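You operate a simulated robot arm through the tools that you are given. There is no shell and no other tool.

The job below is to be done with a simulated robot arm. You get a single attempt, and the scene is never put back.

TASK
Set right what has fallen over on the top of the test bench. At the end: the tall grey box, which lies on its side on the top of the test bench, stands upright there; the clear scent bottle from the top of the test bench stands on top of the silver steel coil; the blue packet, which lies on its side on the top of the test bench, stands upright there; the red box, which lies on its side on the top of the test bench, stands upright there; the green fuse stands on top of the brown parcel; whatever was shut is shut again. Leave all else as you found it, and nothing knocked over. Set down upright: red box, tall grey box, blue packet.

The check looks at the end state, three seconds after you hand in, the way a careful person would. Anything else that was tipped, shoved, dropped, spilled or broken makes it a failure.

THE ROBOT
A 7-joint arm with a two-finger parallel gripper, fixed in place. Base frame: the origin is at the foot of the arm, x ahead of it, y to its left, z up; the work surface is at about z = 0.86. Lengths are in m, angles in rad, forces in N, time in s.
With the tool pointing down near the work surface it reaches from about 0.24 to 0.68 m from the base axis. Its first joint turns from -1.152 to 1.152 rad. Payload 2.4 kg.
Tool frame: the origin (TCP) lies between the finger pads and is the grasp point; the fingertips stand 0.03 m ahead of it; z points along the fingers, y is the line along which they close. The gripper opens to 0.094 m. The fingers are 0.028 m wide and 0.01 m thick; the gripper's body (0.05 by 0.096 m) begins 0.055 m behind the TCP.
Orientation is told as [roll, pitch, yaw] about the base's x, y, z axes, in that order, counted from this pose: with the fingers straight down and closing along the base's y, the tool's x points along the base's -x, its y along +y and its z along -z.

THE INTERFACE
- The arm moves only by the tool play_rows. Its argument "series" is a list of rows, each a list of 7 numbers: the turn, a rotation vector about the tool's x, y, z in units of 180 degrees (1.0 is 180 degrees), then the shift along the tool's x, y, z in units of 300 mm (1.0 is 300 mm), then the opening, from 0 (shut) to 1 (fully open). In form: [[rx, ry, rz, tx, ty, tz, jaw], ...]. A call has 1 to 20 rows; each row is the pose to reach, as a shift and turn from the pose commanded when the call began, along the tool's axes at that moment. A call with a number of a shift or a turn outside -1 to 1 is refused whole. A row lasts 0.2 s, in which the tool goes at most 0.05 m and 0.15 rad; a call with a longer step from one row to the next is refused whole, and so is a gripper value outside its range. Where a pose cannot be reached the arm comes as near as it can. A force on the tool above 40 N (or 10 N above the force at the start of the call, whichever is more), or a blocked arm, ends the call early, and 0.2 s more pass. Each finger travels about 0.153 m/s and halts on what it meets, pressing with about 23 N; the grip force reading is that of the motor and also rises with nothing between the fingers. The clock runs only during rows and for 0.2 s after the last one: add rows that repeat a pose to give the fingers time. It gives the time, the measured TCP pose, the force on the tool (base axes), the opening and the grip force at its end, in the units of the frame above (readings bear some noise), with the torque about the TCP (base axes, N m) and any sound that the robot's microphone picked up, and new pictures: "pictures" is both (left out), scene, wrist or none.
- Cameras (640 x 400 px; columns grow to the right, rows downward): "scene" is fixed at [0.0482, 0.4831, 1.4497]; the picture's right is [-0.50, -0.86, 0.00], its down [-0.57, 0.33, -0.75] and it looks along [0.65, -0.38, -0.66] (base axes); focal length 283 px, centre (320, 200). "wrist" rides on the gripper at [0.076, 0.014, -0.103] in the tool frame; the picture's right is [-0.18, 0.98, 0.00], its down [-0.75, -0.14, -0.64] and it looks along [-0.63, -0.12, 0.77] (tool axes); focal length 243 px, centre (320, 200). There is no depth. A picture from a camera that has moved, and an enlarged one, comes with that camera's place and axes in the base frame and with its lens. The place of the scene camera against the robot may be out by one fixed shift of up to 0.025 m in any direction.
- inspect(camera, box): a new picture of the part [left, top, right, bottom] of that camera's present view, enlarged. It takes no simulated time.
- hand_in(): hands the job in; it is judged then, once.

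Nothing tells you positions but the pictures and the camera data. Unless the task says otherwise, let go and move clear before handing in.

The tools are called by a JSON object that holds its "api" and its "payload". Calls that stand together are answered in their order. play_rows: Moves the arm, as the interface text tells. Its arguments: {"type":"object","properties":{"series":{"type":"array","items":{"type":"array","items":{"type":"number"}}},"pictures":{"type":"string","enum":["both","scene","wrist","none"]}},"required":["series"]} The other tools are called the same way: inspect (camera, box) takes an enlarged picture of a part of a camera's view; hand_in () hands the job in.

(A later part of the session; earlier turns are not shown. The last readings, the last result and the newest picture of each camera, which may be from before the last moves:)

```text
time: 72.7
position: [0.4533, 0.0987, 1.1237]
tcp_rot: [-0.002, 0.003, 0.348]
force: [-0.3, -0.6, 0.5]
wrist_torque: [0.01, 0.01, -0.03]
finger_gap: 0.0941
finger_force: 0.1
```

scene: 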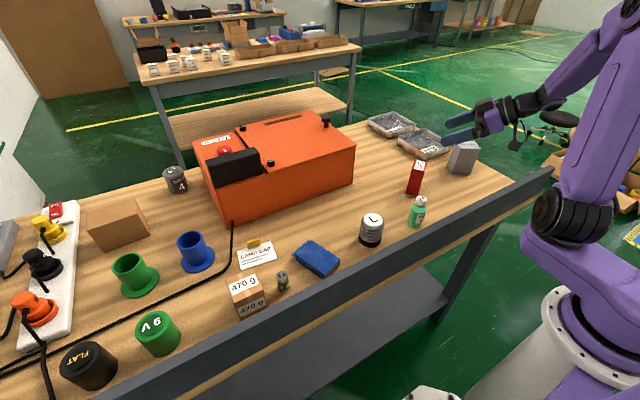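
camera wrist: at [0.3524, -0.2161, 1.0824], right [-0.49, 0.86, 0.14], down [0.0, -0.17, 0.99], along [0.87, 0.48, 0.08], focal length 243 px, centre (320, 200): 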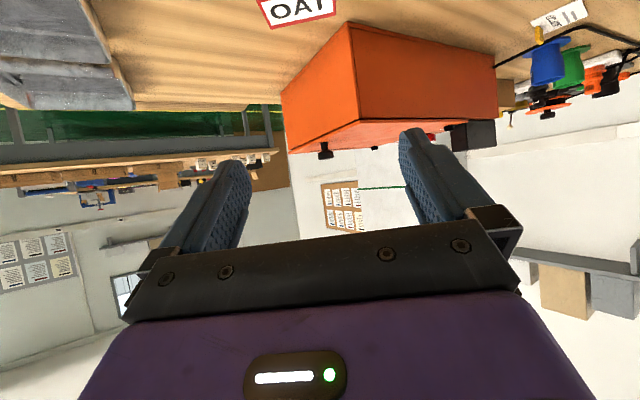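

{"api": "play_rows", "payload": {"series": [[0, 0.039, 0, -0.038, 0.126, 0.02, 1], [0, 0.078, 0, -0.076, 0.252, 0.04, 1], [0, 0.117, 0, -0.114, 0.378, 0.06, 1], [0, 0.156, 0, -0.152, 0.504, 0.08, 1], [0, 0.1945, 0, -0.188, 0.627, 0.1, 1], [0, 0.1945, 0, -0.188, 0.627, 0.1, 1]]}}

{"api": "inspect", "payload": {"camera": "wrist", "box": [200, 50, 440, 230]}}

```text
time: 74.1
position: [0.445, 0.2947, 1.0923]
tcp_rot: [-0.002, 0.615, 0.349]
force: [-0.2, -0.8, -0.5]
wrist_torque: [0.01, 0.0, 0.01]
finger_gap: 0.0939
finger_force: 0.1
camera wrist: at [0.4365, 0.3068, 1.221], right [-0.19, 0.98, -0.11], down [0.97, 0.2, 0.09], along [0.11, -0.09, -0.99], focal length 243 px, centre (320, 200)
```

scene: 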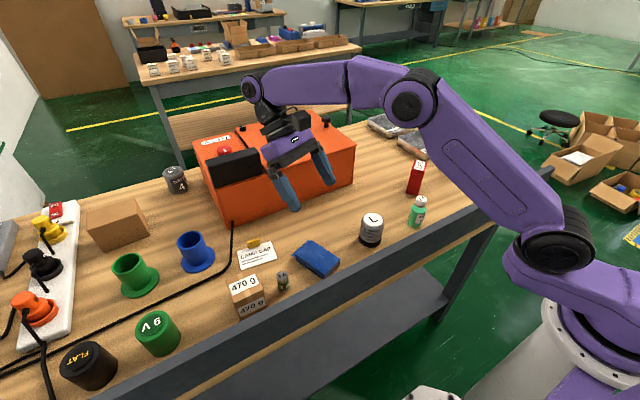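
wrist: 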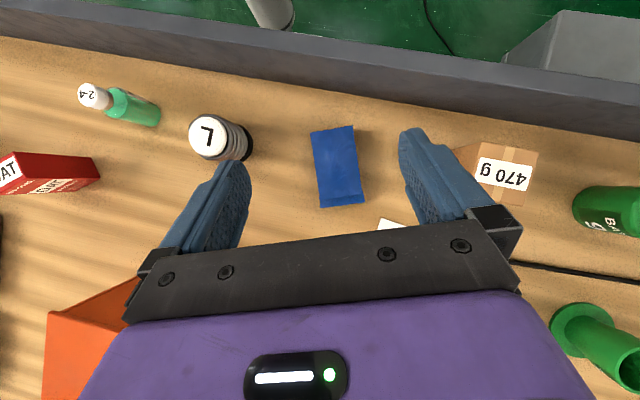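

```text
2.22 times, centred on (320, 140) of wrist
camera zoom: at [0.4365, 0.3068, 1.221], right [-0.19, 0.98, -0.11], down [0.97, 0.2, 0.09], along [0.11, -0.09, -0.99], focal length 539 px, centre (320, 333)
```

zoom: 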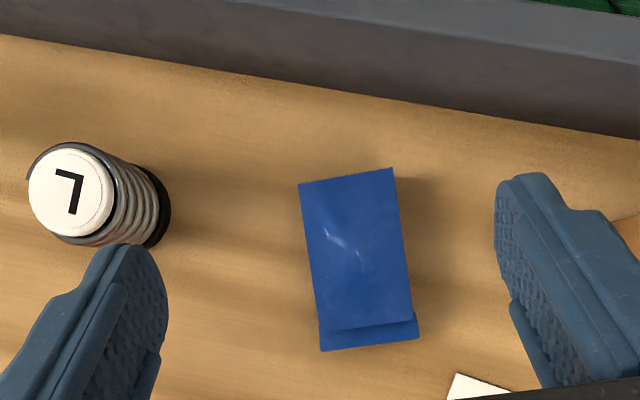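

The packet matches the estimate; its centre ≈ (0.418, 0.288). Descending to it in two stages.

{"api": "play_rows", "payload": {"series": [[0, 0, 0, -0.058, 0.008, 0.09, 1], [0, 0, 0, -0.116, 0.008, 0.18, 1], [0, 0, 0, -0.175, 0.008, 0.27, 1], [0, 0, 0, -0.235, 0.008, 0.364, 1], [0, 0, 0, -0.235, 0.008, 0.364, 1]]}}

{"api": "inspect", "payload": {"camera": "wrist", "box": [200, 50, 440, 230]}}

{"api": "inspect", "payload": {"camera": "scene", "box": [220, 150, 380, 300]}}

```text
time: 75.3
position: [0.4383, 0.2948, 0.9635]
tcp_rot: [-0.004, 0.611, 0.347]
force: [0.4, -1.1, -0.1]
wrist_torque: [-0.02, 0.01, -0.02]
finger_gap: 0.094
finger_force: 0.0
camera wrist: at [0.4301, 0.3065, 1.0914], right [-0.19, 0.98, -0.11], down [0.97, 0.2, 0.09], along [0.11, -0.09, -0.99], focal length 243 px, centre (320, 200)
```

scene: 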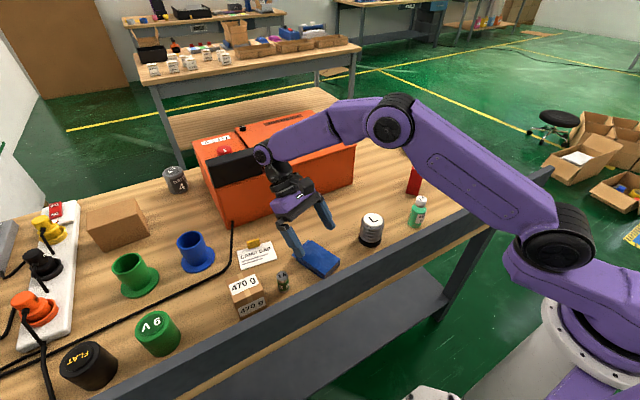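
wrist: 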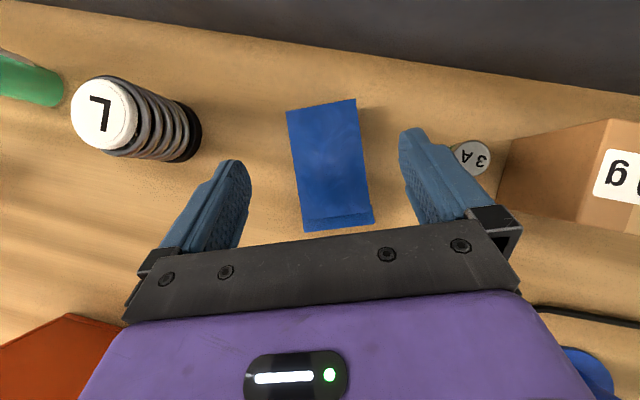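

```text
2.22 times, centred on (320, 140) of wrist
camera zoom: at [0.4301, 0.3065, 1.0914], right [-0.19, 0.98, -0.11], down [0.97, 0.2, 0.09], along [0.11, -0.09, -0.99], focal length 539 px, centre (320, 333)
```

zoom: 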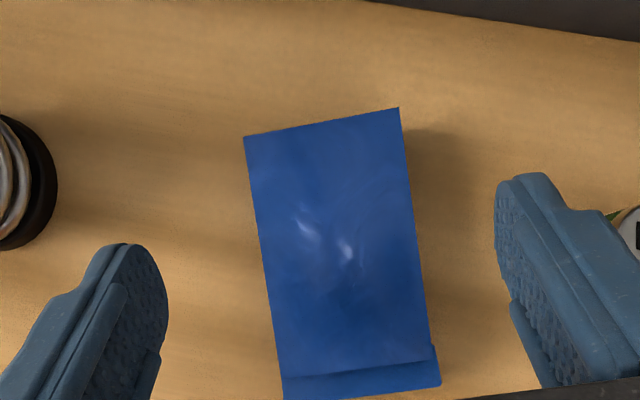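

```text
2.67 times, centred on (300, 225) of scene
camera zoom: at [0.0482, 0.4831, 1.4497], right [-0.5, -0.86, 0.0], down [-0.57, 0.33, -0.75], along [0.65, -0.38, -0.66], focal length 755 px, centre (373, 133)
```

zoom: 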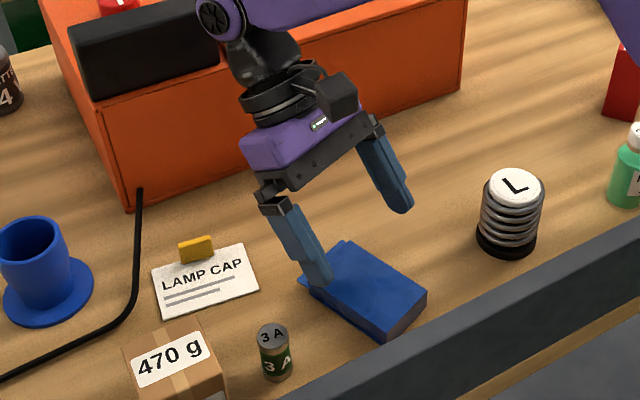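

{"api": "play_rows", "payload": {"series": [[0, 0, 0, -0.04, 0, 0.057, 1], [0, 0, 0, -0.08, 0, 0.114, 1], [0, 0, 0, -0.11, 0, 0.157, 1], [0, 0, 0, -0.1291, 0, 0.1843, 1], [0, 0, 0, -0.1291, 0, 0.1843, 1]]}}

{"api": "inspect", "payload": {"camera": "wrist", "box": [200, 30, 440, 230]}}

{"api": "inspect", "payload": {"camera": "scene", "box": [220, 150, 380, 300]}}

```text
time: 76.5
position: [0.4367, 0.2944, 0.8927]
tcp_rot: [-0.002, 0.612, 0.348]
force: [-0.2, 0.0, -0.6]
wrist_torque: [0.02, -0.03, -0.02]
finger_gap: 0.0942
finger_force: 0.1
camera wrist: at [0.4295, 0.3063, 1.0229], right [-0.19, 0.98, -0.11], down [0.97, 0.2, 0.09], along [0.11, -0.09, -0.99], focal length 243 px, centre (320, 200)
```

scene: 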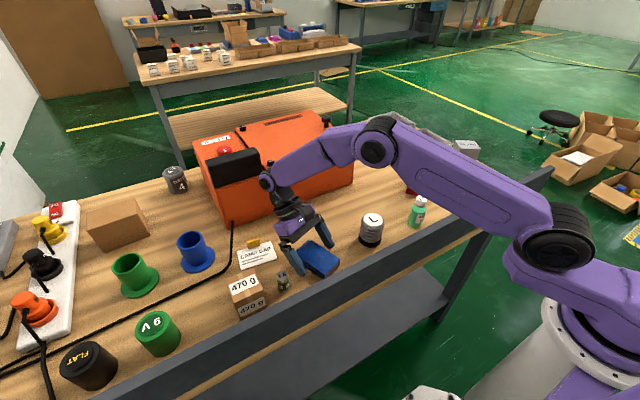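
wrist: 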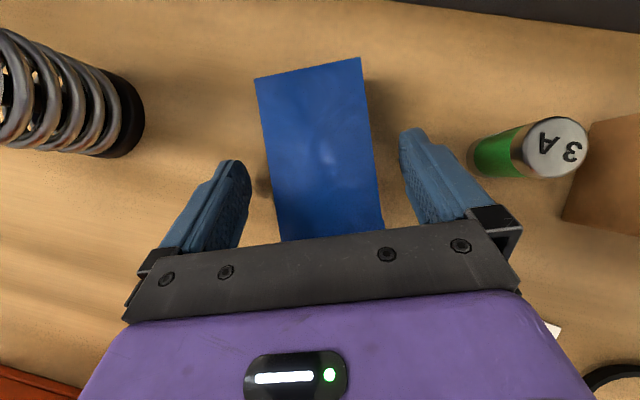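

```text
2.00 times, centred on (320, 130) of wrist
camera zoom: at [0.4295, 0.3063, 1.0229], right [-0.19, 0.98, -0.11], down [0.97, 0.2, 0.09], along [0.11, -0.09, -0.99], focal length 485 px, centre (320, 340)
```

zoom: 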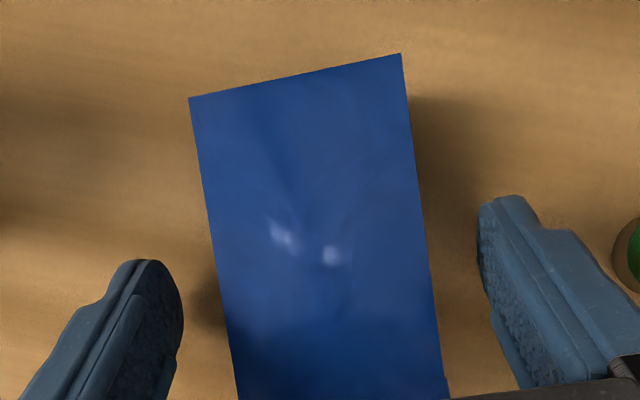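

```text
2.67 times, centred on (300, 225) of scene
camera zoom: at [0.0482, 0.4831, 1.4497], right [-0.5, -0.86, 0.0], down [-0.57, 0.33, -0.75], along [0.65, -0.38, -0.66], focal length 755 px, centre (373, 133)
```

zoom: 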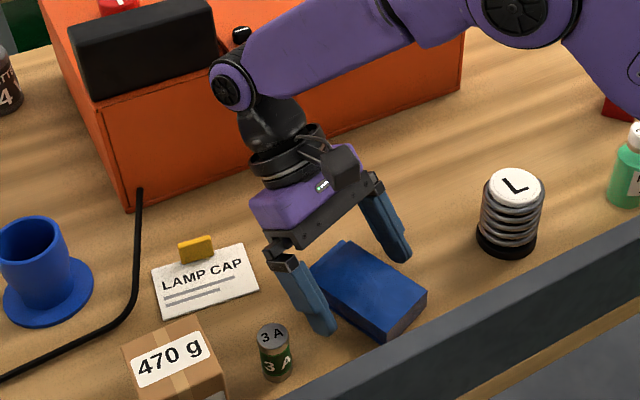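

{"api": "play_rows", "payload": {"series": [[0, 0, 0, 0, 0, 0, 0.8], [0, 0, 0, 0, 0, 0, 0.65], [0, 0, 0, 0, 0, 0, 0.5], [0, 0, 0, 0, 0, 0, 0.2], [0, 0, 0, 0, 0, 0, 0], [0, 0, 0, 0, 0, 0, 0]], "pictures": "wrist"}}

```text
time: 77.9
position: [0.4376, 0.2944, 0.8949]
tcp_rot: [0.0, 0.613, 0.347]
force: [-0.2, 1.0, 3.4]
wrist_torque: [0.02, 0.01, -0.01]
finger_gap: 0.0617
finger_force: 23.5
camera wrist: at [0.4296, 0.3063, 1.0232], right [-0.19, 0.98, -0.11], down [0.97, 0.2, 0.09], along [0.11, -0.09, -0.99], focal length 243 px, centre (320, 200)
```

wrist: 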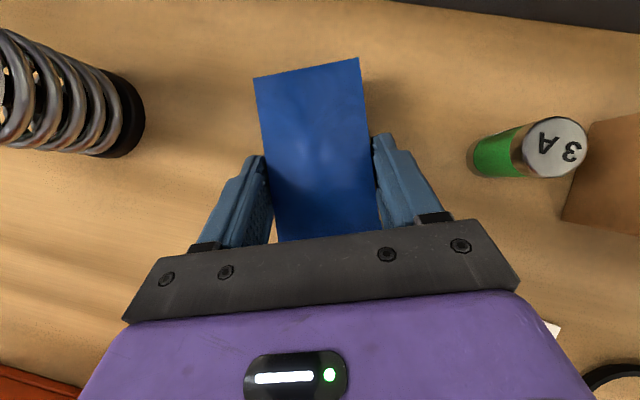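

{"api": "play_rows", "payload": {"series": [[0, 0, 0, 0.02, 0, -0.028, 0], [0, 0, 0, 0.08, 0, -0.113, 0], [0, 0, 0, 0.16, 0, -0.227, 0], [0, 0, 0, 0.24, 0, -0.34, 0], [0, 0, 0, 0.32, 0, -0.454, 0], [0, 0, 0, 0.345, 0, -0.491, 0], [0, 0, 0, 0.345, 0, -0.491, 0]], "pictures": "wrist"}}

```text
time: 79.5
position: [0.438, 0.2958, 1.0771]
tcp_rot: [-0.001, 0.612, 0.349]
force: [-0.7, 0.4, -0.8]
wrist_torque: [0.02, -0.01, 0.01]
finger_gap: 0.0614
finger_force: 22.8
camera wrist: at [0.4293, 0.3065, 1.205], right [-0.19, 0.98, -0.11], down [0.97, 0.2, 0.09], along [0.11, -0.09, -0.99], focal length 243 px, centre (320, 200)
```

wrist: 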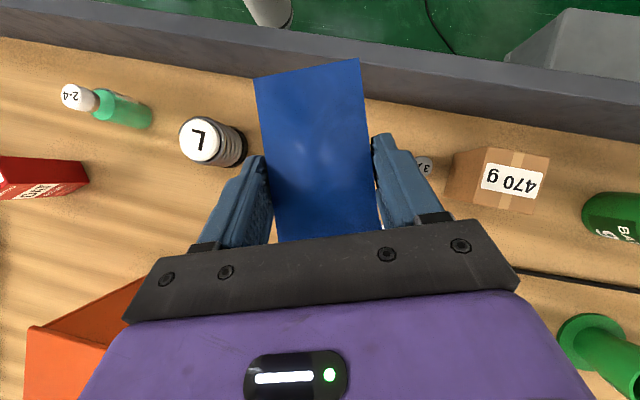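

{"api": "play_rows", "payload": {"series": [[0, -0.0455, 0, 0, 0, 0, 0], [0, -0.091, 0, 0, 0, 0, 0], [0, -0.1365, 0, 0, 0, 0, 0], [0, -0.182, 0, 0, 0, 0, 0], [0, -0.2275, 0, 0, 0, 0, 0], [0, -0.273, 0, 0, 0, 0, 0], [0, -0.3185, 0, 0, 0, 0, 0], [0, -0.364, 0, 0, 0, 0, 0], [0, -0.4095, 0, 0, 0, 0, 0], [0, -0.455, 0, 0, 0, 0, 0], [0, -0.5, 0, 0, 0, 0, 0], [0, -0.5, 0, 0, 0, 0, 0]]}}

{"api": "inspect", "payload": {"camera": "scene", "box": [240, 130, 440, 290]}}

```text
time: 82.1
position: [0.4375, 0.2944, 1.0747]
tcp_rot: [0.001, -0.958, 0.34]
force: [0.9, 0.2, -1.7]
wrist_torque: [-0.02, 0.0, -0.01]
finger_gap: 0.0617
finger_force: 23.2
out of reach, approached as far as the arm can: row 10
camera wrist: at [0.3128, 0.264, 1.0724], right [-0.23, 0.96, 0.15], down [-0.04, -0.17, 0.99], along [0.97, 0.22, 0.08], focal length 243 px, centre (320, 200)
```

scene: 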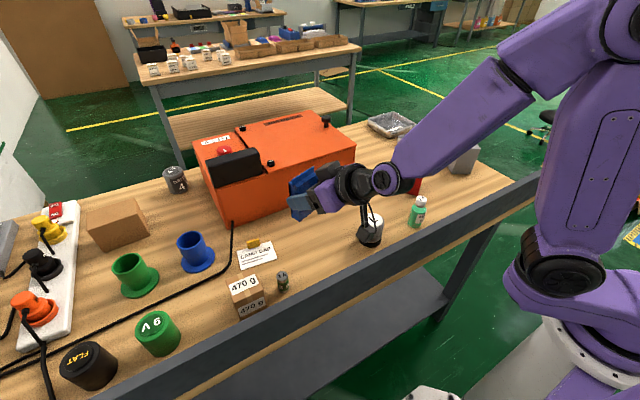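
wrist: 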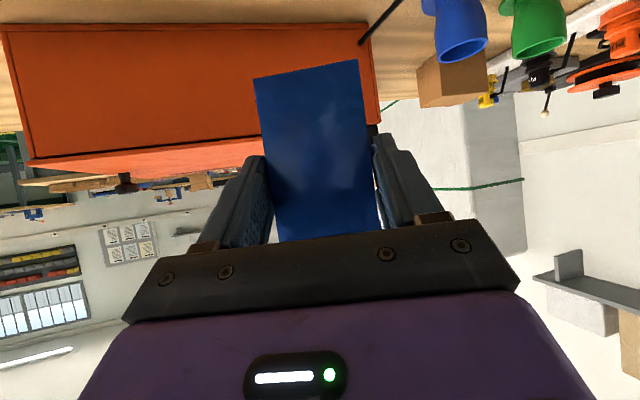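

```text
2.50 times, centred on (340, 210) of scene
camera zoom: at [0.0483, 0.483, 1.4497], right [-0.5, -0.86, 0.0], down [-0.57, 0.33, -0.75], along [0.65, -0.38, -0.66], focal length 708 px, centre (270, 175)
```

zoom: 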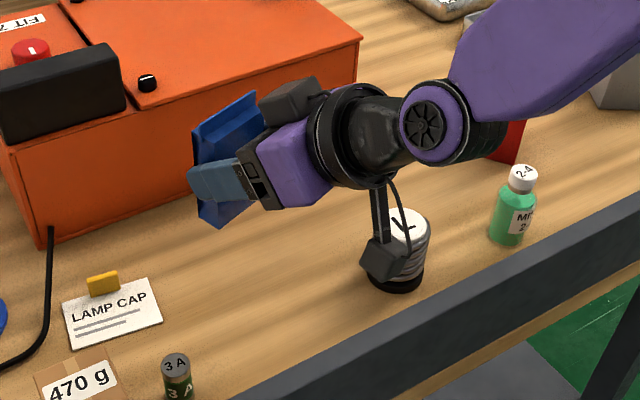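

The packet is vertical with the flap up. Now shift outward (clear of the rail) to about (0.505, 0.27) and lower.

{"api": "play_rows", "payload": {"series": [[0, 0, 0, -0.05, -0.076, 0.075, 0], [0, 0, 0, -0.1064, -0.152, 0.1515, 0], [0, 0, 0, -0.04, -0.152, 0.2, 0], [0, 0, 0, 0.04, -0.152, 0.256, 0], [0, 0, 0, 0.12, -0.152, 0.31, 0], [0, 0, 0, 0.1663, -0.152, 0.3432, 0], [0, 0, 0, 0.1663, -0.152, 0.3432, 0]]}}

{"api": "inspect", "payload": {"camera": "scene", "box": [240, 130, 440, 290]}}

```text
time: 83.7
position: [0.5036, 0.2707, 0.9752]
tcp_rot: [-0.003, -0.957, 0.35]
force: [0.1, 0.5, -1.2]
wrist_torque: [-0.02, 0.05, -0.01]
finger_gap: 0.0618
finger_force: 22.7
camera wrist: at [0.3796, 0.2395, 0.9725], right [-0.24, 0.96, 0.15], down [-0.04, -0.16, 0.99], along [0.97, 0.23, 0.08], focal length 243 px, centre (320, 200)
```

scene: 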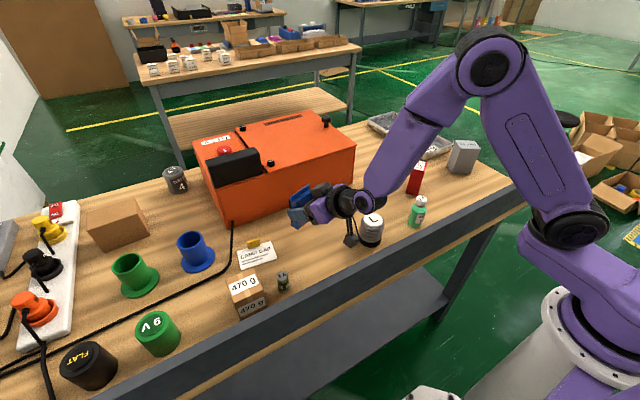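
wrist: 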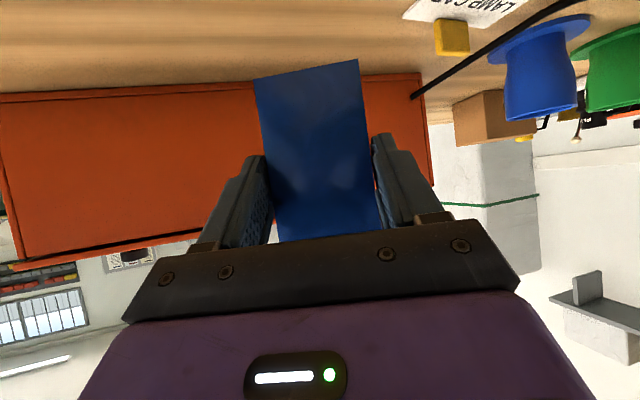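

```text
2.50 times, centred on (340, 210) of scene
camera zoom: at [0.0483, 0.4831, 1.4497], right [-0.5, -0.86, 0.0], down [-0.57, 0.33, -0.75], along [0.65, -0.38, -0.66], focal length 708 px, centre (270, 175)
```

zoom: 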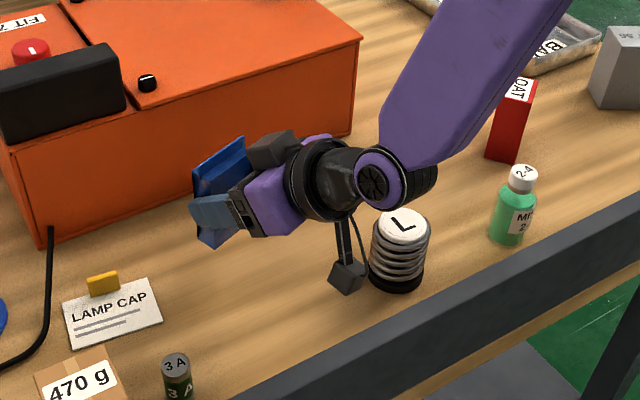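

{"api": "play_rows", "payload": {"series": [[0, 0, 0, 0.04, 0, 0.0281, 0], [0, 0, 0, 0.08, 0, 0.0562, 0], [0, 0, 0, 0.105, 0, 0.0738, 0], [0, 0, 0, 0.115, 0, 0.0808, 0], [0, 0, 0, 0.12, 0, 0.0844, 0], [0, 0, 0, 0.12, 0, 0.0844, 0]], "pictures": "none"}}

{"api": "play_rows", "payload": {"series": [[0, 0, 0, 0.0027, 0, 0.0019, 0], [0, 0, 0, 0.0055, 0, 0.0038, 0], [0, 0, 0, 0.0055, 0, 0.0038, 0]]}}

{"api": "inspect", "payload": {"camera": "scene", "box": [260, 160, 400, 260]}}

```text
time: 85.1
position: [0.5048, 0.2687, 0.9311]
tcp_rot: [-0.005, -0.96, 0.351]
force: [-0.8, 0.4, -1.1]
wrist_torque: [-0.02, 0.01, 0.03]
finger_gap: 0.0614
finger_force: 22.9
```

```text
time: 85.9
position: [0.5056, 0.271, 0.9289]
tcp_rot: [-0.001, -0.958, 0.35]
force: [0.7, 0.6, -0.3]
wrist_torque: [-0.03, 0.01, -0.04]
finger_gap: 0.0616
finger_force: 22.9
camera wrist: at [0.3808, 0.2396, 0.9273], right [-0.24, 0.96, 0.15], down [-0.04, -0.16, 0.99], along [0.97, 0.23, 0.08], focal length 243 px, centre (320, 200)
```

scene: 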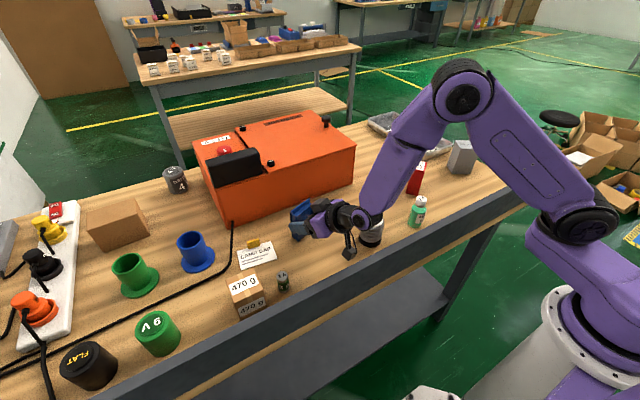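
wrist: 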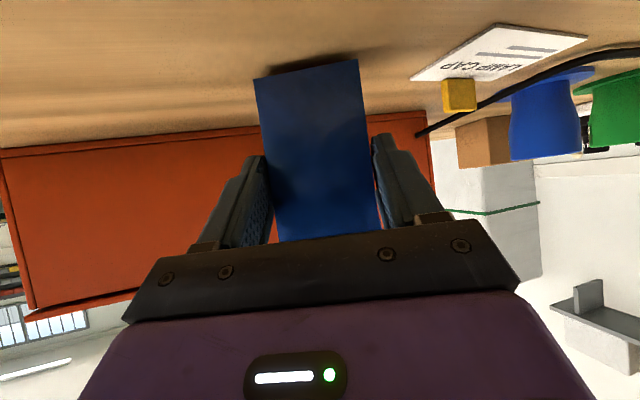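

```text
4.00 times, centred on (330, 210) of scene
camera zoom: at [0.0483, 0.4831, 1.4497], right [-0.5, -0.86, 0.0], down [-0.57, 0.33, -0.75], along [0.65, -0.38, -0.66], focal length 1133 px, centre (280, 160)
```

zoom: 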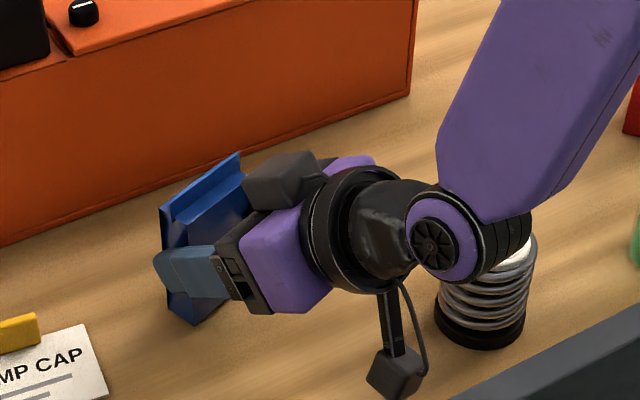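

{"api": "play_rows", "payload": {"series": [[0, 0, 0, 0.0027, 0, 0.0019, 0], [0, 0, 0, 0.0055, 0, 0.0038, 0], [0, 0, 0, 0.0055, 0, 0.0038, 0]], "pictures": "none"}}

```text
time: 86.7
position: [0.5046, 0.2701, 0.9273]
tcp_rot: [-0.003, -0.958, 0.351]
force: [0.3, -0.1, -1.0]
wrist_torque: [0.0, 0.01, 0.03]
finger_gap: 0.0617
finger_force: 22.9
```

{"api": "play_rows", "payload": {"series": [[0, 0, 0, 0.0014, 0, 0.001, 0], [0, 0, 0, 0.0027, 0, 0.0019, 0], [0, 0, 0, 0.0027, 0, 0.0019, 0]], "pictures": "none"}}

{"api": "play_rows", "payload": {"series": [[0, 0, 0, 0.0014, 0, 0.001, 0], [0, 0, 0, 0.0027, 0, 0.0019, 0], [0, 0, 0, 0.0027, 0, 0.0019, 0]], "pictures": "none"}}

```text
time: 87.5
position: [0.5049, 0.2718, 0.9274]
tcp_rot: [-0.004, -0.958, 0.351]
force: [-0.5, 0.1, -0.6]
wrist_torque: [0.04, 0.0, 0.01]
finger_gap: 0.0618
finger_force: 22.7
```

```text
time: 88.3
position: [0.5066, 0.2719, 0.9255]
tcp_rot: [-0.005, -0.959, 0.351]
force: [0.2, 0.4, -2.0]
wrist_torque: [0.0, -0.03, 0.02]
finger_gap: 0.0615
finger_force: 23.1
```

{"api": "play_rows", "payload": {"series": [[0, 0, 0, 0.0014, 0, 0.001, 0], [0, 0, 0, 0.0027, 0, 0.0019, 0], [0, 0, 0, 0.0027, 0, 0.0019, 0]], "pictures": "none"}}

{"api": "play_rows", "payload": {"series": [[0, 0, 0, 0.0014, 0, 0.001, 0], [0, 0, 0, 0.0027, 0, 0.0019, 0], [0, 0, 0, 0.0027, 0, 0.0019, 0]], "pictures": "wrist"}}

```text
time: 89.1
position: [0.5053, 0.2718, 0.9244]
tcp_rot: [-0.001, -0.959, 0.353]
force: [-0.4, 0.0, -0.9]
wrist_torque: [-0.04, 0.01, 0.01]
finger_gap: 0.0615
finger_force: 23.2
```

```text
time: 89.9
position: [0.5056, 0.2708, 0.9233]
tcp_rot: [-0.003, -0.962, 0.348]
force: [-1.6, -0.7, 6.7]
wrist_torque: [-0.23, -0.04, -0.04]
finger_gap: 0.0618
finger_force: 23.2
camera wrist: at [0.3812, 0.2401, 0.9212], right [-0.24, 0.96, 0.15], down [-0.04, -0.16, 0.99], along [0.97, 0.23, 0.08], focal length 243 px, centre (320, 200)
```

wrist: 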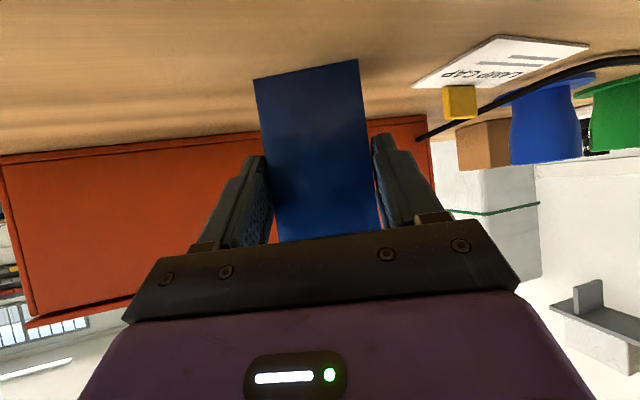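

Light contact. Opening gently, then retreating straight up.

{"api": "play_rows", "payload": {"series": [[0, 0, 0, -0.0008, 0, -0.0006, 0], [0, 0, 0, -0.0008, 0, -0.0006, 0.68], [0, 0, 0, -0.0008, 0, -0.0006, 0.75], [0, 0, 0, -0.0008, 0, -0.0006, 0.85], [0, 0, 0, -0.0008, 0, -0.0006, 1], [0, 0, 0, -0.0008, 0, -0.0006, 1], [0, 0, 0, -0.03, 0, -0.021, 1], [0, 0, 0, -0.08, 0, -0.056, 1], [0, 0, 0, -0.16, 0, -0.1125, 1], [0, 0, 0, -0.24, 0, -0.1687, 1], [0, 0, 0, -0.32, 0, -0.225, 1], [0, 0, 0, -0.4, 0, -0.281, 1], [0, 0, 0, -0.4, 0, -0.281, 1]]}}

{"api": "inspect", "payload": {"camera": "scene", "box": [240, 150, 440, 290]}}

```text
time: 92.7
position: [0.5041, 0.2707, 1.0713]
tcp_rot: [-0.005, -0.957, 0.35]
force: [-1.2, -0.2, 0.1]
wrist_torque: [-0.01, -0.01, 0.01]
finger_gap: 0.0938
finger_force: 0.1
camera wrist: at [0.3802, 0.2406, 1.0683], right [-0.24, 0.96, 0.15], down [-0.04, -0.16, 0.99], along [0.97, 0.23, 0.08], focal length 243 px, centre (320, 200)
```

scene: 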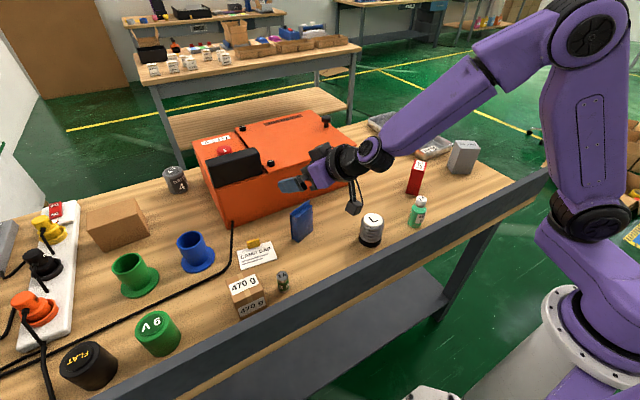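
wrist: 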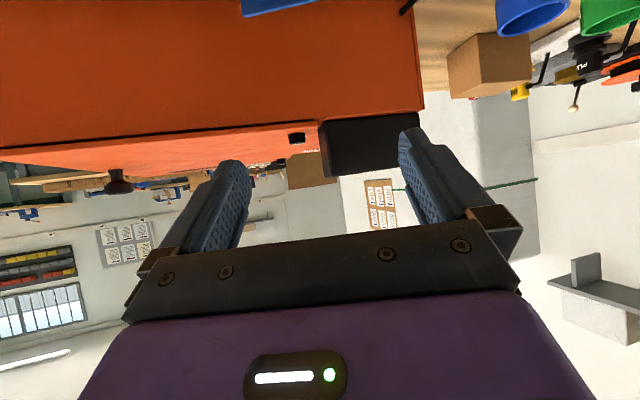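

```text
2.86 times, centred on (340, 220) of scene
camera zoom: at [0.0482, 0.4831, 1.4497], right [-0.5, -0.86, 0.0], down [-0.57, 0.33, -0.75], along [0.65, -0.38, -0.66], focal length 809 px, centre (263, 143)
```

zoom: 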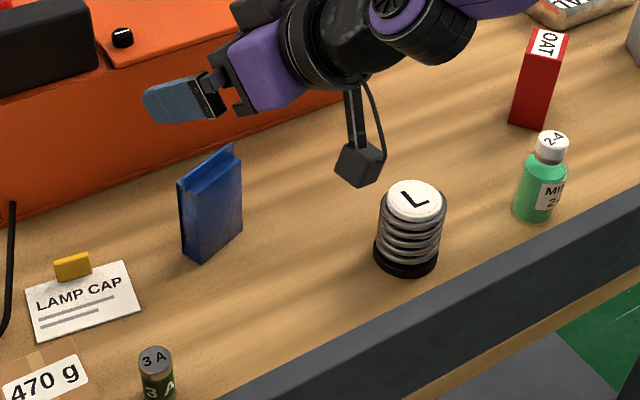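

The packet stands upright with its crimp on top. Next: the fuse at ≈(0.40, 0.389) and the parcel (top ≈ z 0.935, centre ≈ (0.402, 0.47)). I straighten the tool and turn to yaw 90° for a view.

{"api": "play_rows", "payload": {"series": [[0, 0.045, 0, -0.03, 0, -0.02, 1], [0, 0.09, 0, -0.06, 0, -0.04, 1], [0, 0.135, 0, -0.08, 0, -0.05, 1], [0, 0.18, 0, -0.08, 0, -0.05, 1], [0, 0.225, 0, -0.08, 0, -0.05, 1], [0, 0.27, 0, -0.08, 0, -0.05, 1], [0, 0.3046, 0, -0.08, 0, -0.05, 1], [0, 0.3046, 0, -0.08, 0, -0.05, 1]], "pictures": "none"}}

```text
time: 94.5
position: [0.5066, 0.2726, 1.0981]
tcp_rot: [-0.002, 0.003, 0.348]
force: [-0.3, -0.2, -0.4]
wrist_torque: [-0.01, 0.02, 0.02]
finger_gap: 0.0941
finger_force: 0.0
```

{"api": "play_rows", "payload": {"series": [[0, 0, -0.0433, 0.028, 0.038, 0, 0.9], [0, 0, -0.0866, 0.056, 0.076, 0, 0.8], [0, 0, -0.13, 0.084, 0.114, 0, 0.7], [0, 0, -0.173, 0.112, 0.152, 0, 0.6], [0, 0, -0.2165, 0.14, 0.19, 0, 0.6], [0, 0, -0.26, 0.168, 0.228, 0.02, 0.6], [0, 0, -0.303, 0.196, 0.266, 0.05, 0.6], [0, 0, -0.346, 0.224, 0.304, 0.08, 0.6], [0, 0, -0.389, 0.249, 0.339, 0.1, 0.6], [0, 0, -0.389, 0.249, 0.339, 0.1, 0.6]]}}

{"api": "inspect", "payload": {"camera": "wrist", "box": [220, 20, 460, 200]}}

```text
time: 96.7
position: [0.4028, 0.3415, 1.067]
tcp_rot: [-0.001, 0.001, 1.573]
force: [-0.6, -0.3, 0.2]
wrist_torque: [-0.02, -0.01, -0.03]
finger_gap: 0.0566
finger_force: 0.1
camera wrist: at [0.3887, 0.2651, 1.1702], right [-0.98, 0.18, 0.0], down [0.14, 0.75, 0.64], along [0.12, 0.63, -0.77], focal length 243 px, centre (320, 200)
```

scene: 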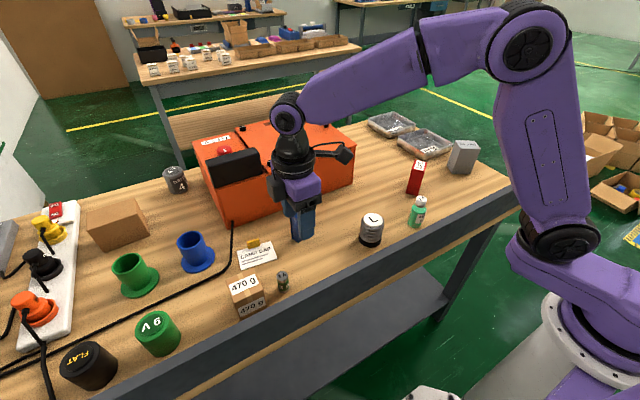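
wrist: 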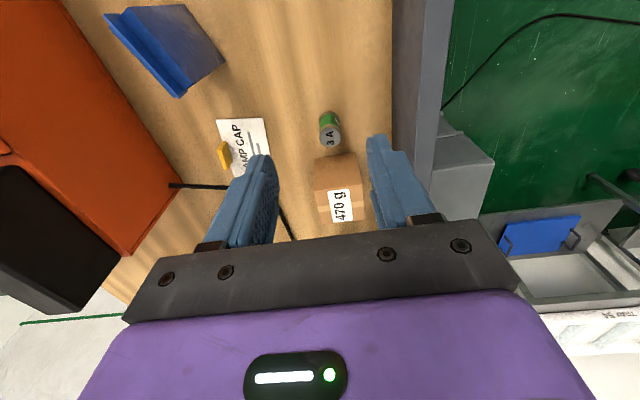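

```text
2.22 times, centred on (340, 110) of wrist
camera zoom: at [0.3887, 0.2651, 1.1702], right [-0.98, 0.18, 0.0], down [0.14, 0.75, 0.64], along [0.12, 0.63, -0.77], focal length 539 px, centre (276, 400)
```

zoom: 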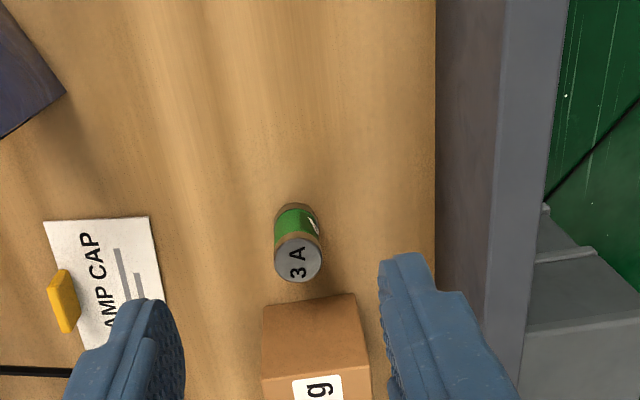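

The fuse stands at ≈(0.4005, 0.389), about 0.046 tall and 0.0245 wide. I position above it first.

{"api": "play_rows", "payload": {"series": [[0, 0, 0, -0.08, 0.004, 0.02, 0.6], [0, 0, 0, -0.1593, 0.0073, 0.05, 0.6], [0, 0, 0, -0.1593, 0.0073, 0.15, 0.6], [0, 0, 0, -0.1593, 0.0073, 0.25, 0.6], [0, 0, 0, -0.1593, 0.0073, 0.33, 0.6], [0, 0, 0, -0.1593, 0.0073, 0.33, 0.6]]}}

{"api": "inspect", "payload": {"camera": "wrist", "box": [220, 80, 460, 240]}}

{"api": "inspect", "payload": {"camera": "scene", "box": [210, 180, 370, 320]}}

```text
time: 98.1
position: [0.4005, 0.3902, 0.9673]
tcp_rot: [-0.002, 0.001, 1.571]
force: [0.7, 0.3, 0.2]
wrist_torque: [0.03, 0.05, -0.01]
finger_gap: 0.0564
finger_force: 0.0
camera wrist: at [0.3864, 0.3139, 1.0704], right [-0.98, 0.18, 0.0], down [0.14, 0.75, 0.64], along [0.12, 0.63, -0.77], focal length 243 px, centre (320, 200)
```

scene: 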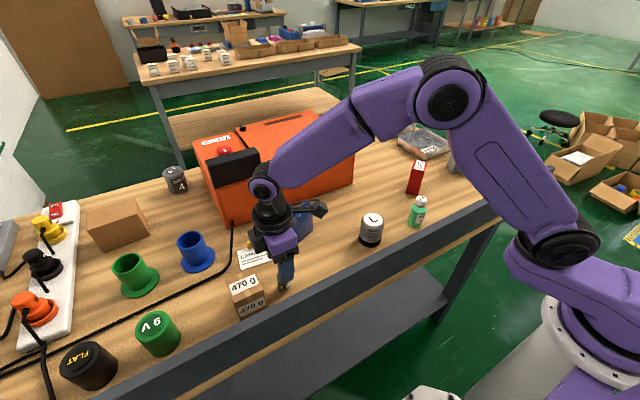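
wrist: 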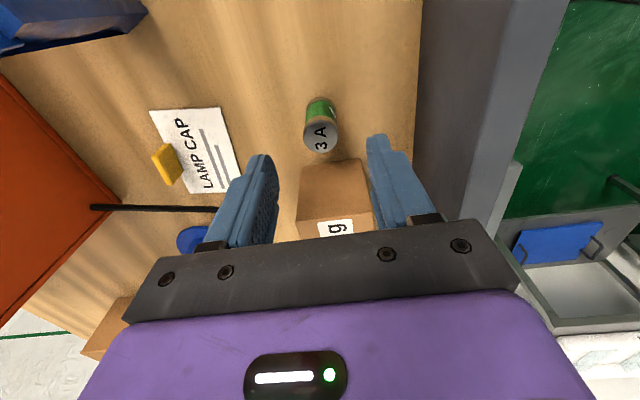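

```text
2.50 times, centred on (340, 160) of wrist
camera zoom: at [0.3864, 0.3139, 1.0704], right [-0.98, 0.18, 0.0], down [0.14, 0.75, 0.64], along [0.12, 0.63, -0.77], focal length 606 px, centre (270, 300)
```

zoom: 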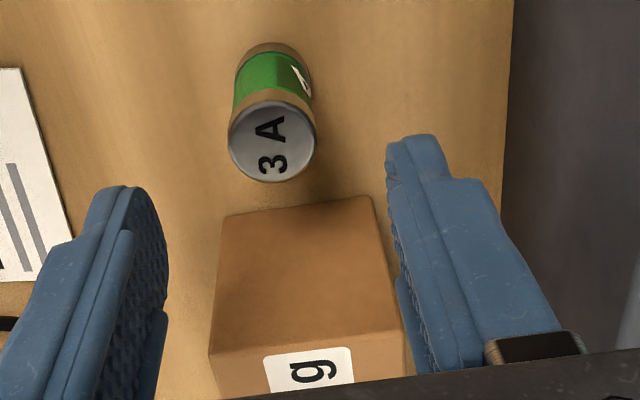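

```text
2.86 times, centred on (290, 250) of scene
camera zoom: at [0.0482, 0.4831, 1.4497], right [-0.5, -0.86, 0.0], down [-0.57, 0.33, -0.75], along [0.65, -0.38, -0.66], focal length 809 px, centre (406, 57)
```

zoom: 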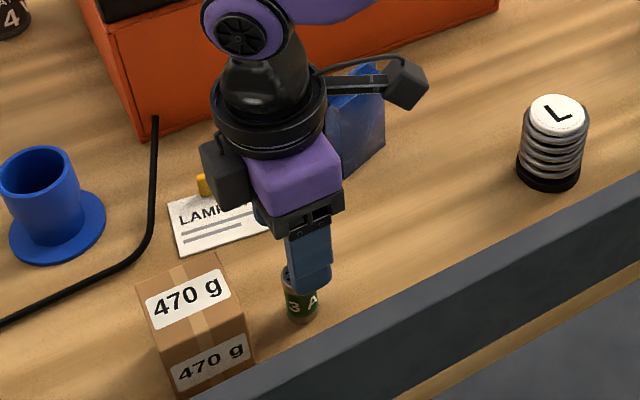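

{"api": "play_rows", "payload": {"series": [[0, 0, 0, 0, 0, 0.07, 0.6], [0, 0, 0, 0, 0, 0.14, 0.6], [0, 0, 0, 0, 0, 0.2043, 0.6], [0, 0, 0, 0, 0, 0.2043, 0.6]]}}

{"api": "inspect", "payload": {"camera": "wrist", "box": [220, 80, 460, 240]}}

{"api": "inspect", "payload": {"camera": "scene", "box": [210, 180, 370, 320]}}

```text
time: 99.1
position: [0.3985, 0.3908, 0.9072]
tcp_rot: [-0.002, -0.001, 1.571]
force: [-0.3, -0.1, 0.0]
wrist_torque: [0.0, -0.01, -0.01]
finger_gap: 0.0563
finger_force: 0.2
camera wrist: at [0.3858, 0.3133, 1.0104], right [-0.98, 0.18, 0.0], down [0.14, 0.75, 0.64], along [0.12, 0.63, -0.77], focal length 243 px, centre (320, 200)
```

scene: 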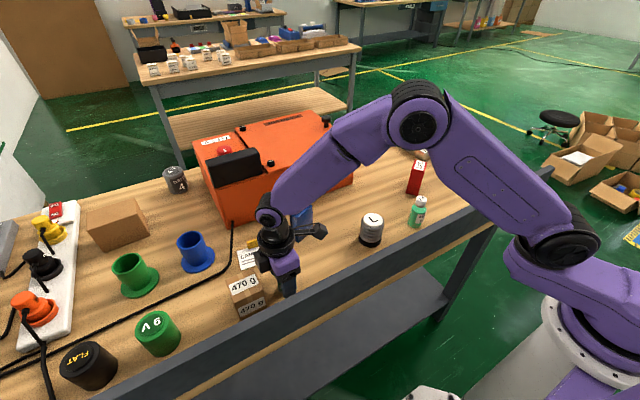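
wrist: 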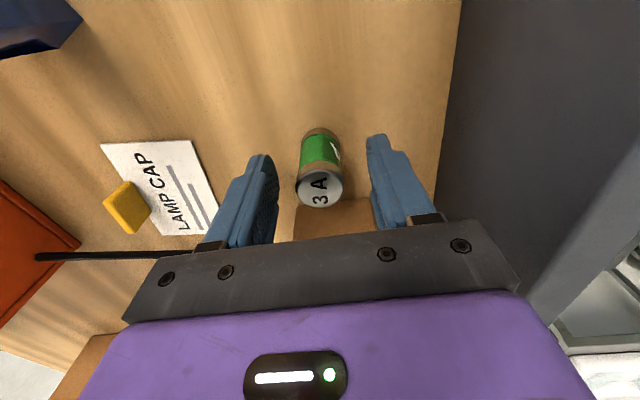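

```text
2.50 times, centred on (340, 160) of wrist
camera zoom: at [0.3858, 0.3133, 1.0104], right [-0.98, 0.18, 0.0], down [0.14, 0.75, 0.64], along [0.12, 0.63, -0.77], focal length 606 px, centre (270, 300)
```

zoom: 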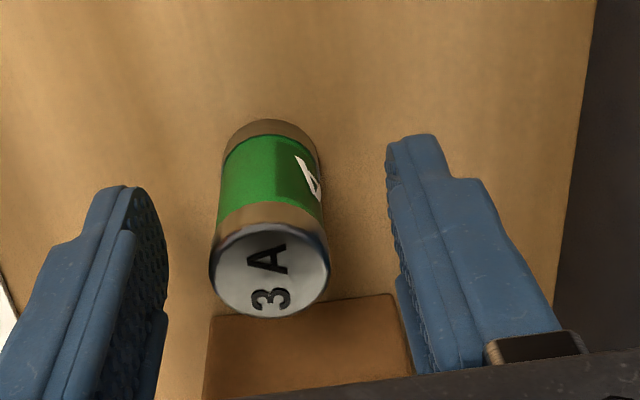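

```text
2.86 times, centred on (290, 250) of scene
camera zoom: at [0.0482, 0.4831, 1.4497], right [-0.5, -0.86, 0.0], down [-0.57, 0.33, -0.75], along [0.65, -0.38, -0.66], focal length 809 px, centre (406, 57)
```

zoom: 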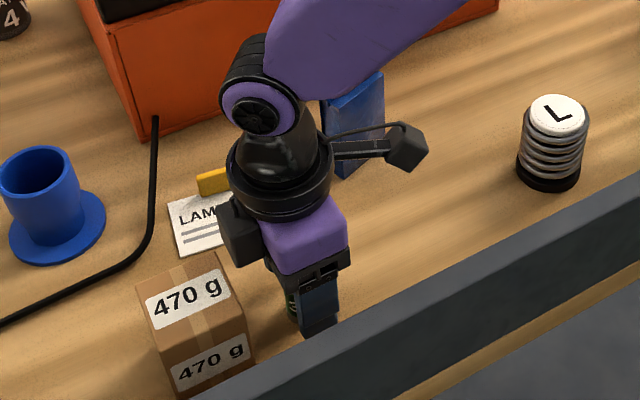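

{"api": "play_rows", "payload": {"series": [[0, 0, 0, 0, 0, 0, 0.5], [0, 0, 0, 0, 0, 0, 0.4], [0, 0, 0, 0, 0, 0, 0.32], [0, 0, 0, 0, 0, 0, 0.26], [0, 0, 0, 0, 0, 0, 0.2], [0, 0, 0, 0, 0, 0, 0.1], [0, 0, 0, 0, 0, 0, 0.1]], "pictures": "wrist"}}

```text
time: 100.7
position: [0.3997, 0.3921, 0.9079]
tcp_rot: [-0.001, 0.001, 1.571]
force: [0.3, -0.2, 0.8]
wrist_torque: [-0.01, 0.0, 0.0]
finger_gap: 0.0246
finger_force: 22.8
camera wrist: at [0.3858, 0.3132, 1.0106], right [-0.98, 0.18, 0.0], down [0.14, 0.75, 0.64], along [0.12, 0.63, -0.77], focal length 243 px, centre (320, 200)
```

wrist: 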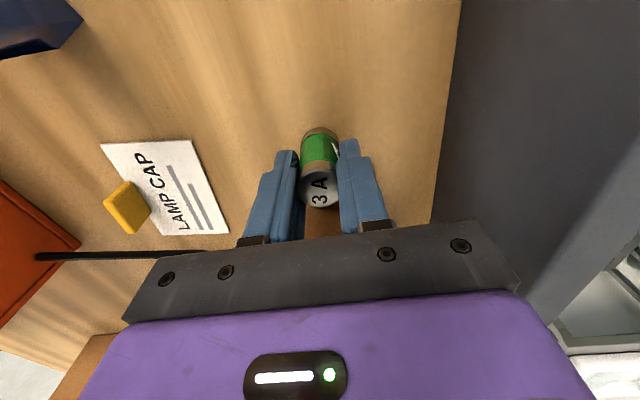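

{"api": "play_rows", "payload": {"series": [[0, 0, 0, 0, 0, -0.05, 0.1], [0, 0, 0, 0, 0, -0.15, 0.1], [0, 0, 0, 0, 0, -0.25, 0.1], [0, 0, 0, 0, 0, -0.35, 0.1], [0, 0, 0, 0, 0, -0.4, 0.1], [0, 0, 0, 0, 0, -0.4, 0.1]]}}

{"api": "inspect", "payload": {"camera": "wrist", "box": [220, 80, 460, 240]}}

```text
time: 102.1
position: [0.3991, 0.39, 1.0284]
tcp_rot: [-0.001, 0.001, 1.572]
force: [0.3, -0.2, -0.8]
wrist_torque: [0.01, -0.01, 0.03]
finger_gap: 0.0245
finger_force: 22.9
camera wrist: at [0.3855, 0.3127, 1.1317], right [-0.98, 0.18, 0.0], down [0.14, 0.75, 0.64], along [0.12, 0.63, -0.77], focal length 243 px, centre (320, 200)
```

scene: 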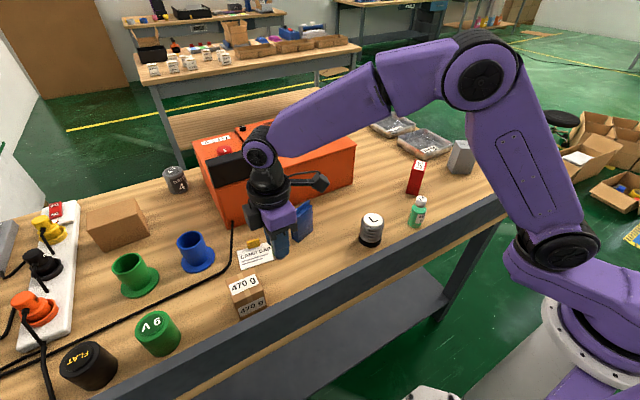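
wrist: 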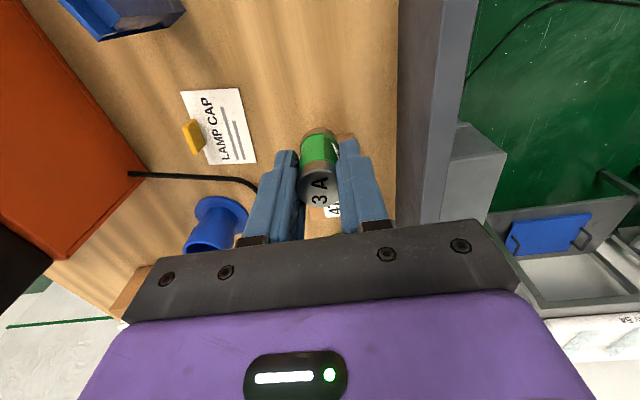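

```text
2.50 times, centred on (340, 160) of wrist
camera zoom: at [0.3855, 0.3127, 1.1317], right [-0.98, 0.18, 0.0], down [0.14, 0.75, 0.64], along [0.12, 0.63, -0.77], focal length 606 px, centre (270, 300)
```

zoom: 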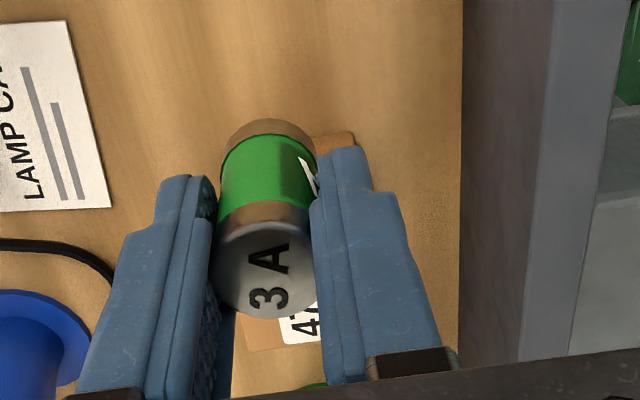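

{"api": "play_rows", "payload": {"series": [[0, 0, 0, -0.09, -0.003, 0, 0.1], [0, 0, 0, -0.18, -0.006, 0, 0.1], [0, 0, 0, -0.2667, -0.008, 0, 0.1], [0, 0, 0, -0.2667, -0.008, 0, 0.1]]}}

{"api": "inspect", "payload": {"camera": "wrist", "box": [220, 80, 460, 240]}}

{"api": "inspect", "payload": {"camera": "scene", "box": [180, 180, 340, 330]}}

```text
time: 103.1
position: [0.403, 0.4713, 1.0296]
tcp_rot: [0.001, 0.002, 1.571]
force: [-0.3, 0.3, -0.6]
wrist_torque: [0.02, -0.01, -0.02]
finger_gap: 0.0245
finger_force: 23.2
camera wrist: at [0.388, 0.3942, 1.1331], right [-0.98, 0.18, 0.0], down [0.14, 0.75, 0.64], along [0.12, 0.63, -0.77], focal length 243 px, centre (320, 200)
```

scene: 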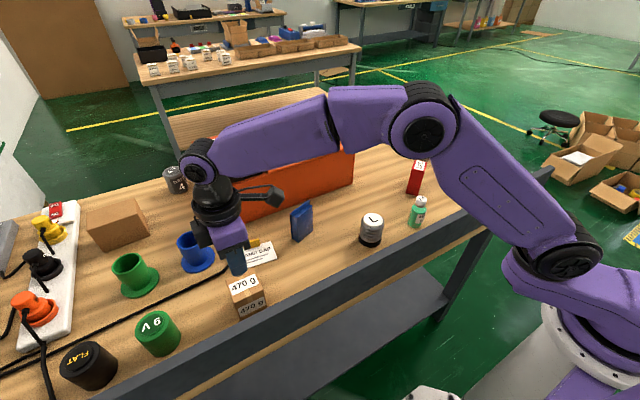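
wrist: 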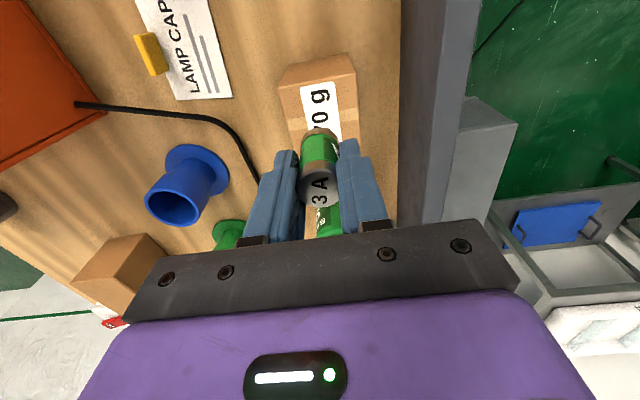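

```text
2.50 times, centred on (340, 160) of wrist
camera zoom: at [0.388, 0.3942, 1.1331], right [-0.98, 0.18, 0.0], down [0.14, 0.75, 0.64], along [0.12, 0.63, -0.77], focal length 606 px, centre (270, 300)
```

zoom: 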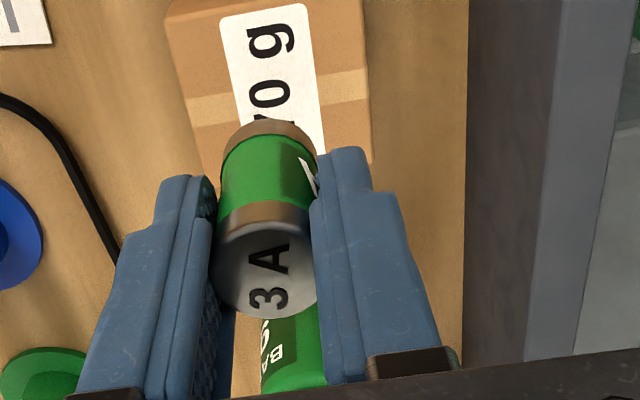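

```text
2.67 times, centred on (260, 255) of scene
camera zoom: at [0.0482, 0.4831, 1.4497], right [-0.5, -0.86, 0.0], down [-0.57, 0.33, -0.75], along [0.65, -0.38, -0.66], focal length 755 px, centre (480, 53)
```

zoom: 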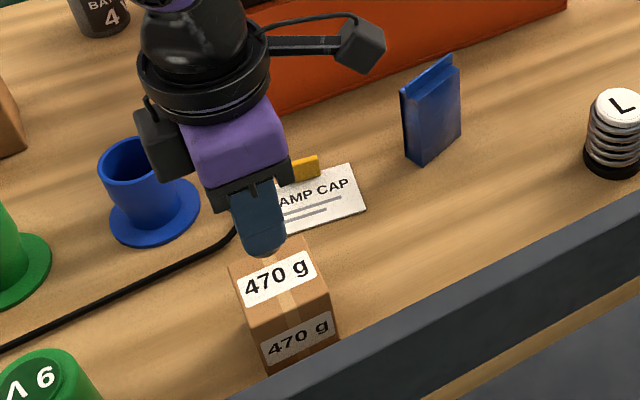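

{"api": "play_rows", "payload": {"series": [[0, 0, 0, 0.001, 0, 0.06, 0.1], [0, 0, 0, 0.001, 0, 0.11, 0.1], [0, 0, 0, 0.001, 0, 0.1433, 0.1], [0, 0, 0, 0.001, 0, 0.1433, 0.1]]}}

{"api": "inspect", "payload": {"camera": "scene", "box": [210, 230, 290, 310]}}

```text
time: 104.1
position: [0.4026, 0.4702, 0.9868]
tcp_rot: [-0.004, -0.003, 1.571]
force: [-1.5, -1.8, 14.9]
wrist_torque: [-0.14, 0.08, 0.01]
finger_gap: 0.0244
finger_force: 23.3
camera wrist: at [0.3878, 0.393, 1.0901], right [-0.98, 0.18, 0.0], down [0.14, 0.75, 0.64], along [0.12, 0.63, -0.77], focal length 243 px, centre (320, 200)
```

scene: 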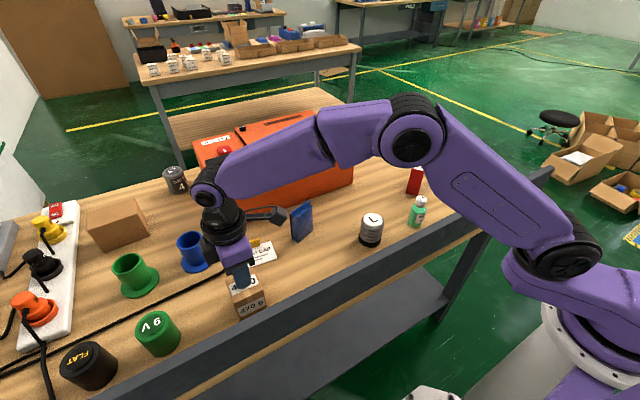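
wrist: 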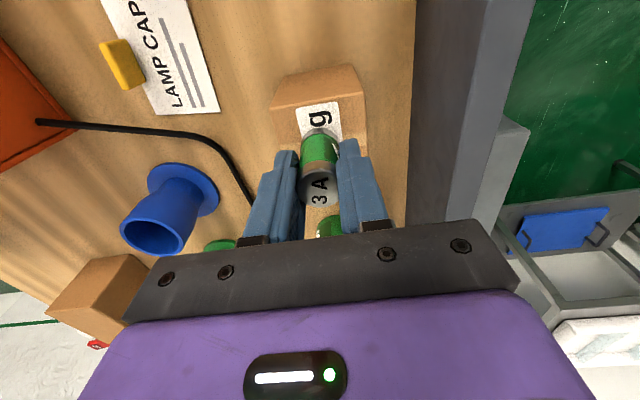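

```text
5.00 times, centred on (250, 270) of scene
camera zoom: at [0.048, 0.4828, 1.4498], right [-0.5, -0.86, 0.0], down [-0.57, 0.33, -0.75], along [0.65, -0.38, -0.66], focal length 1416 px, centre (670, -150)
```

zoom: 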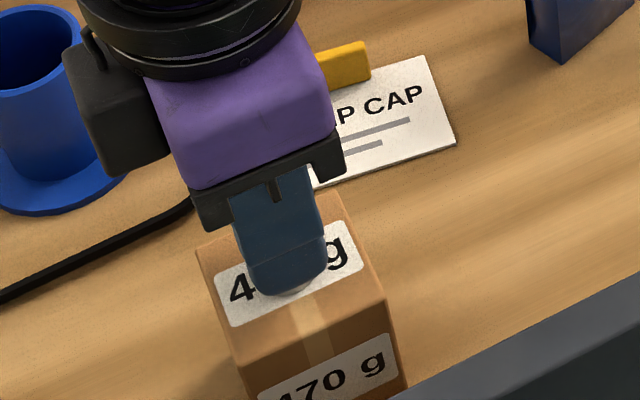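

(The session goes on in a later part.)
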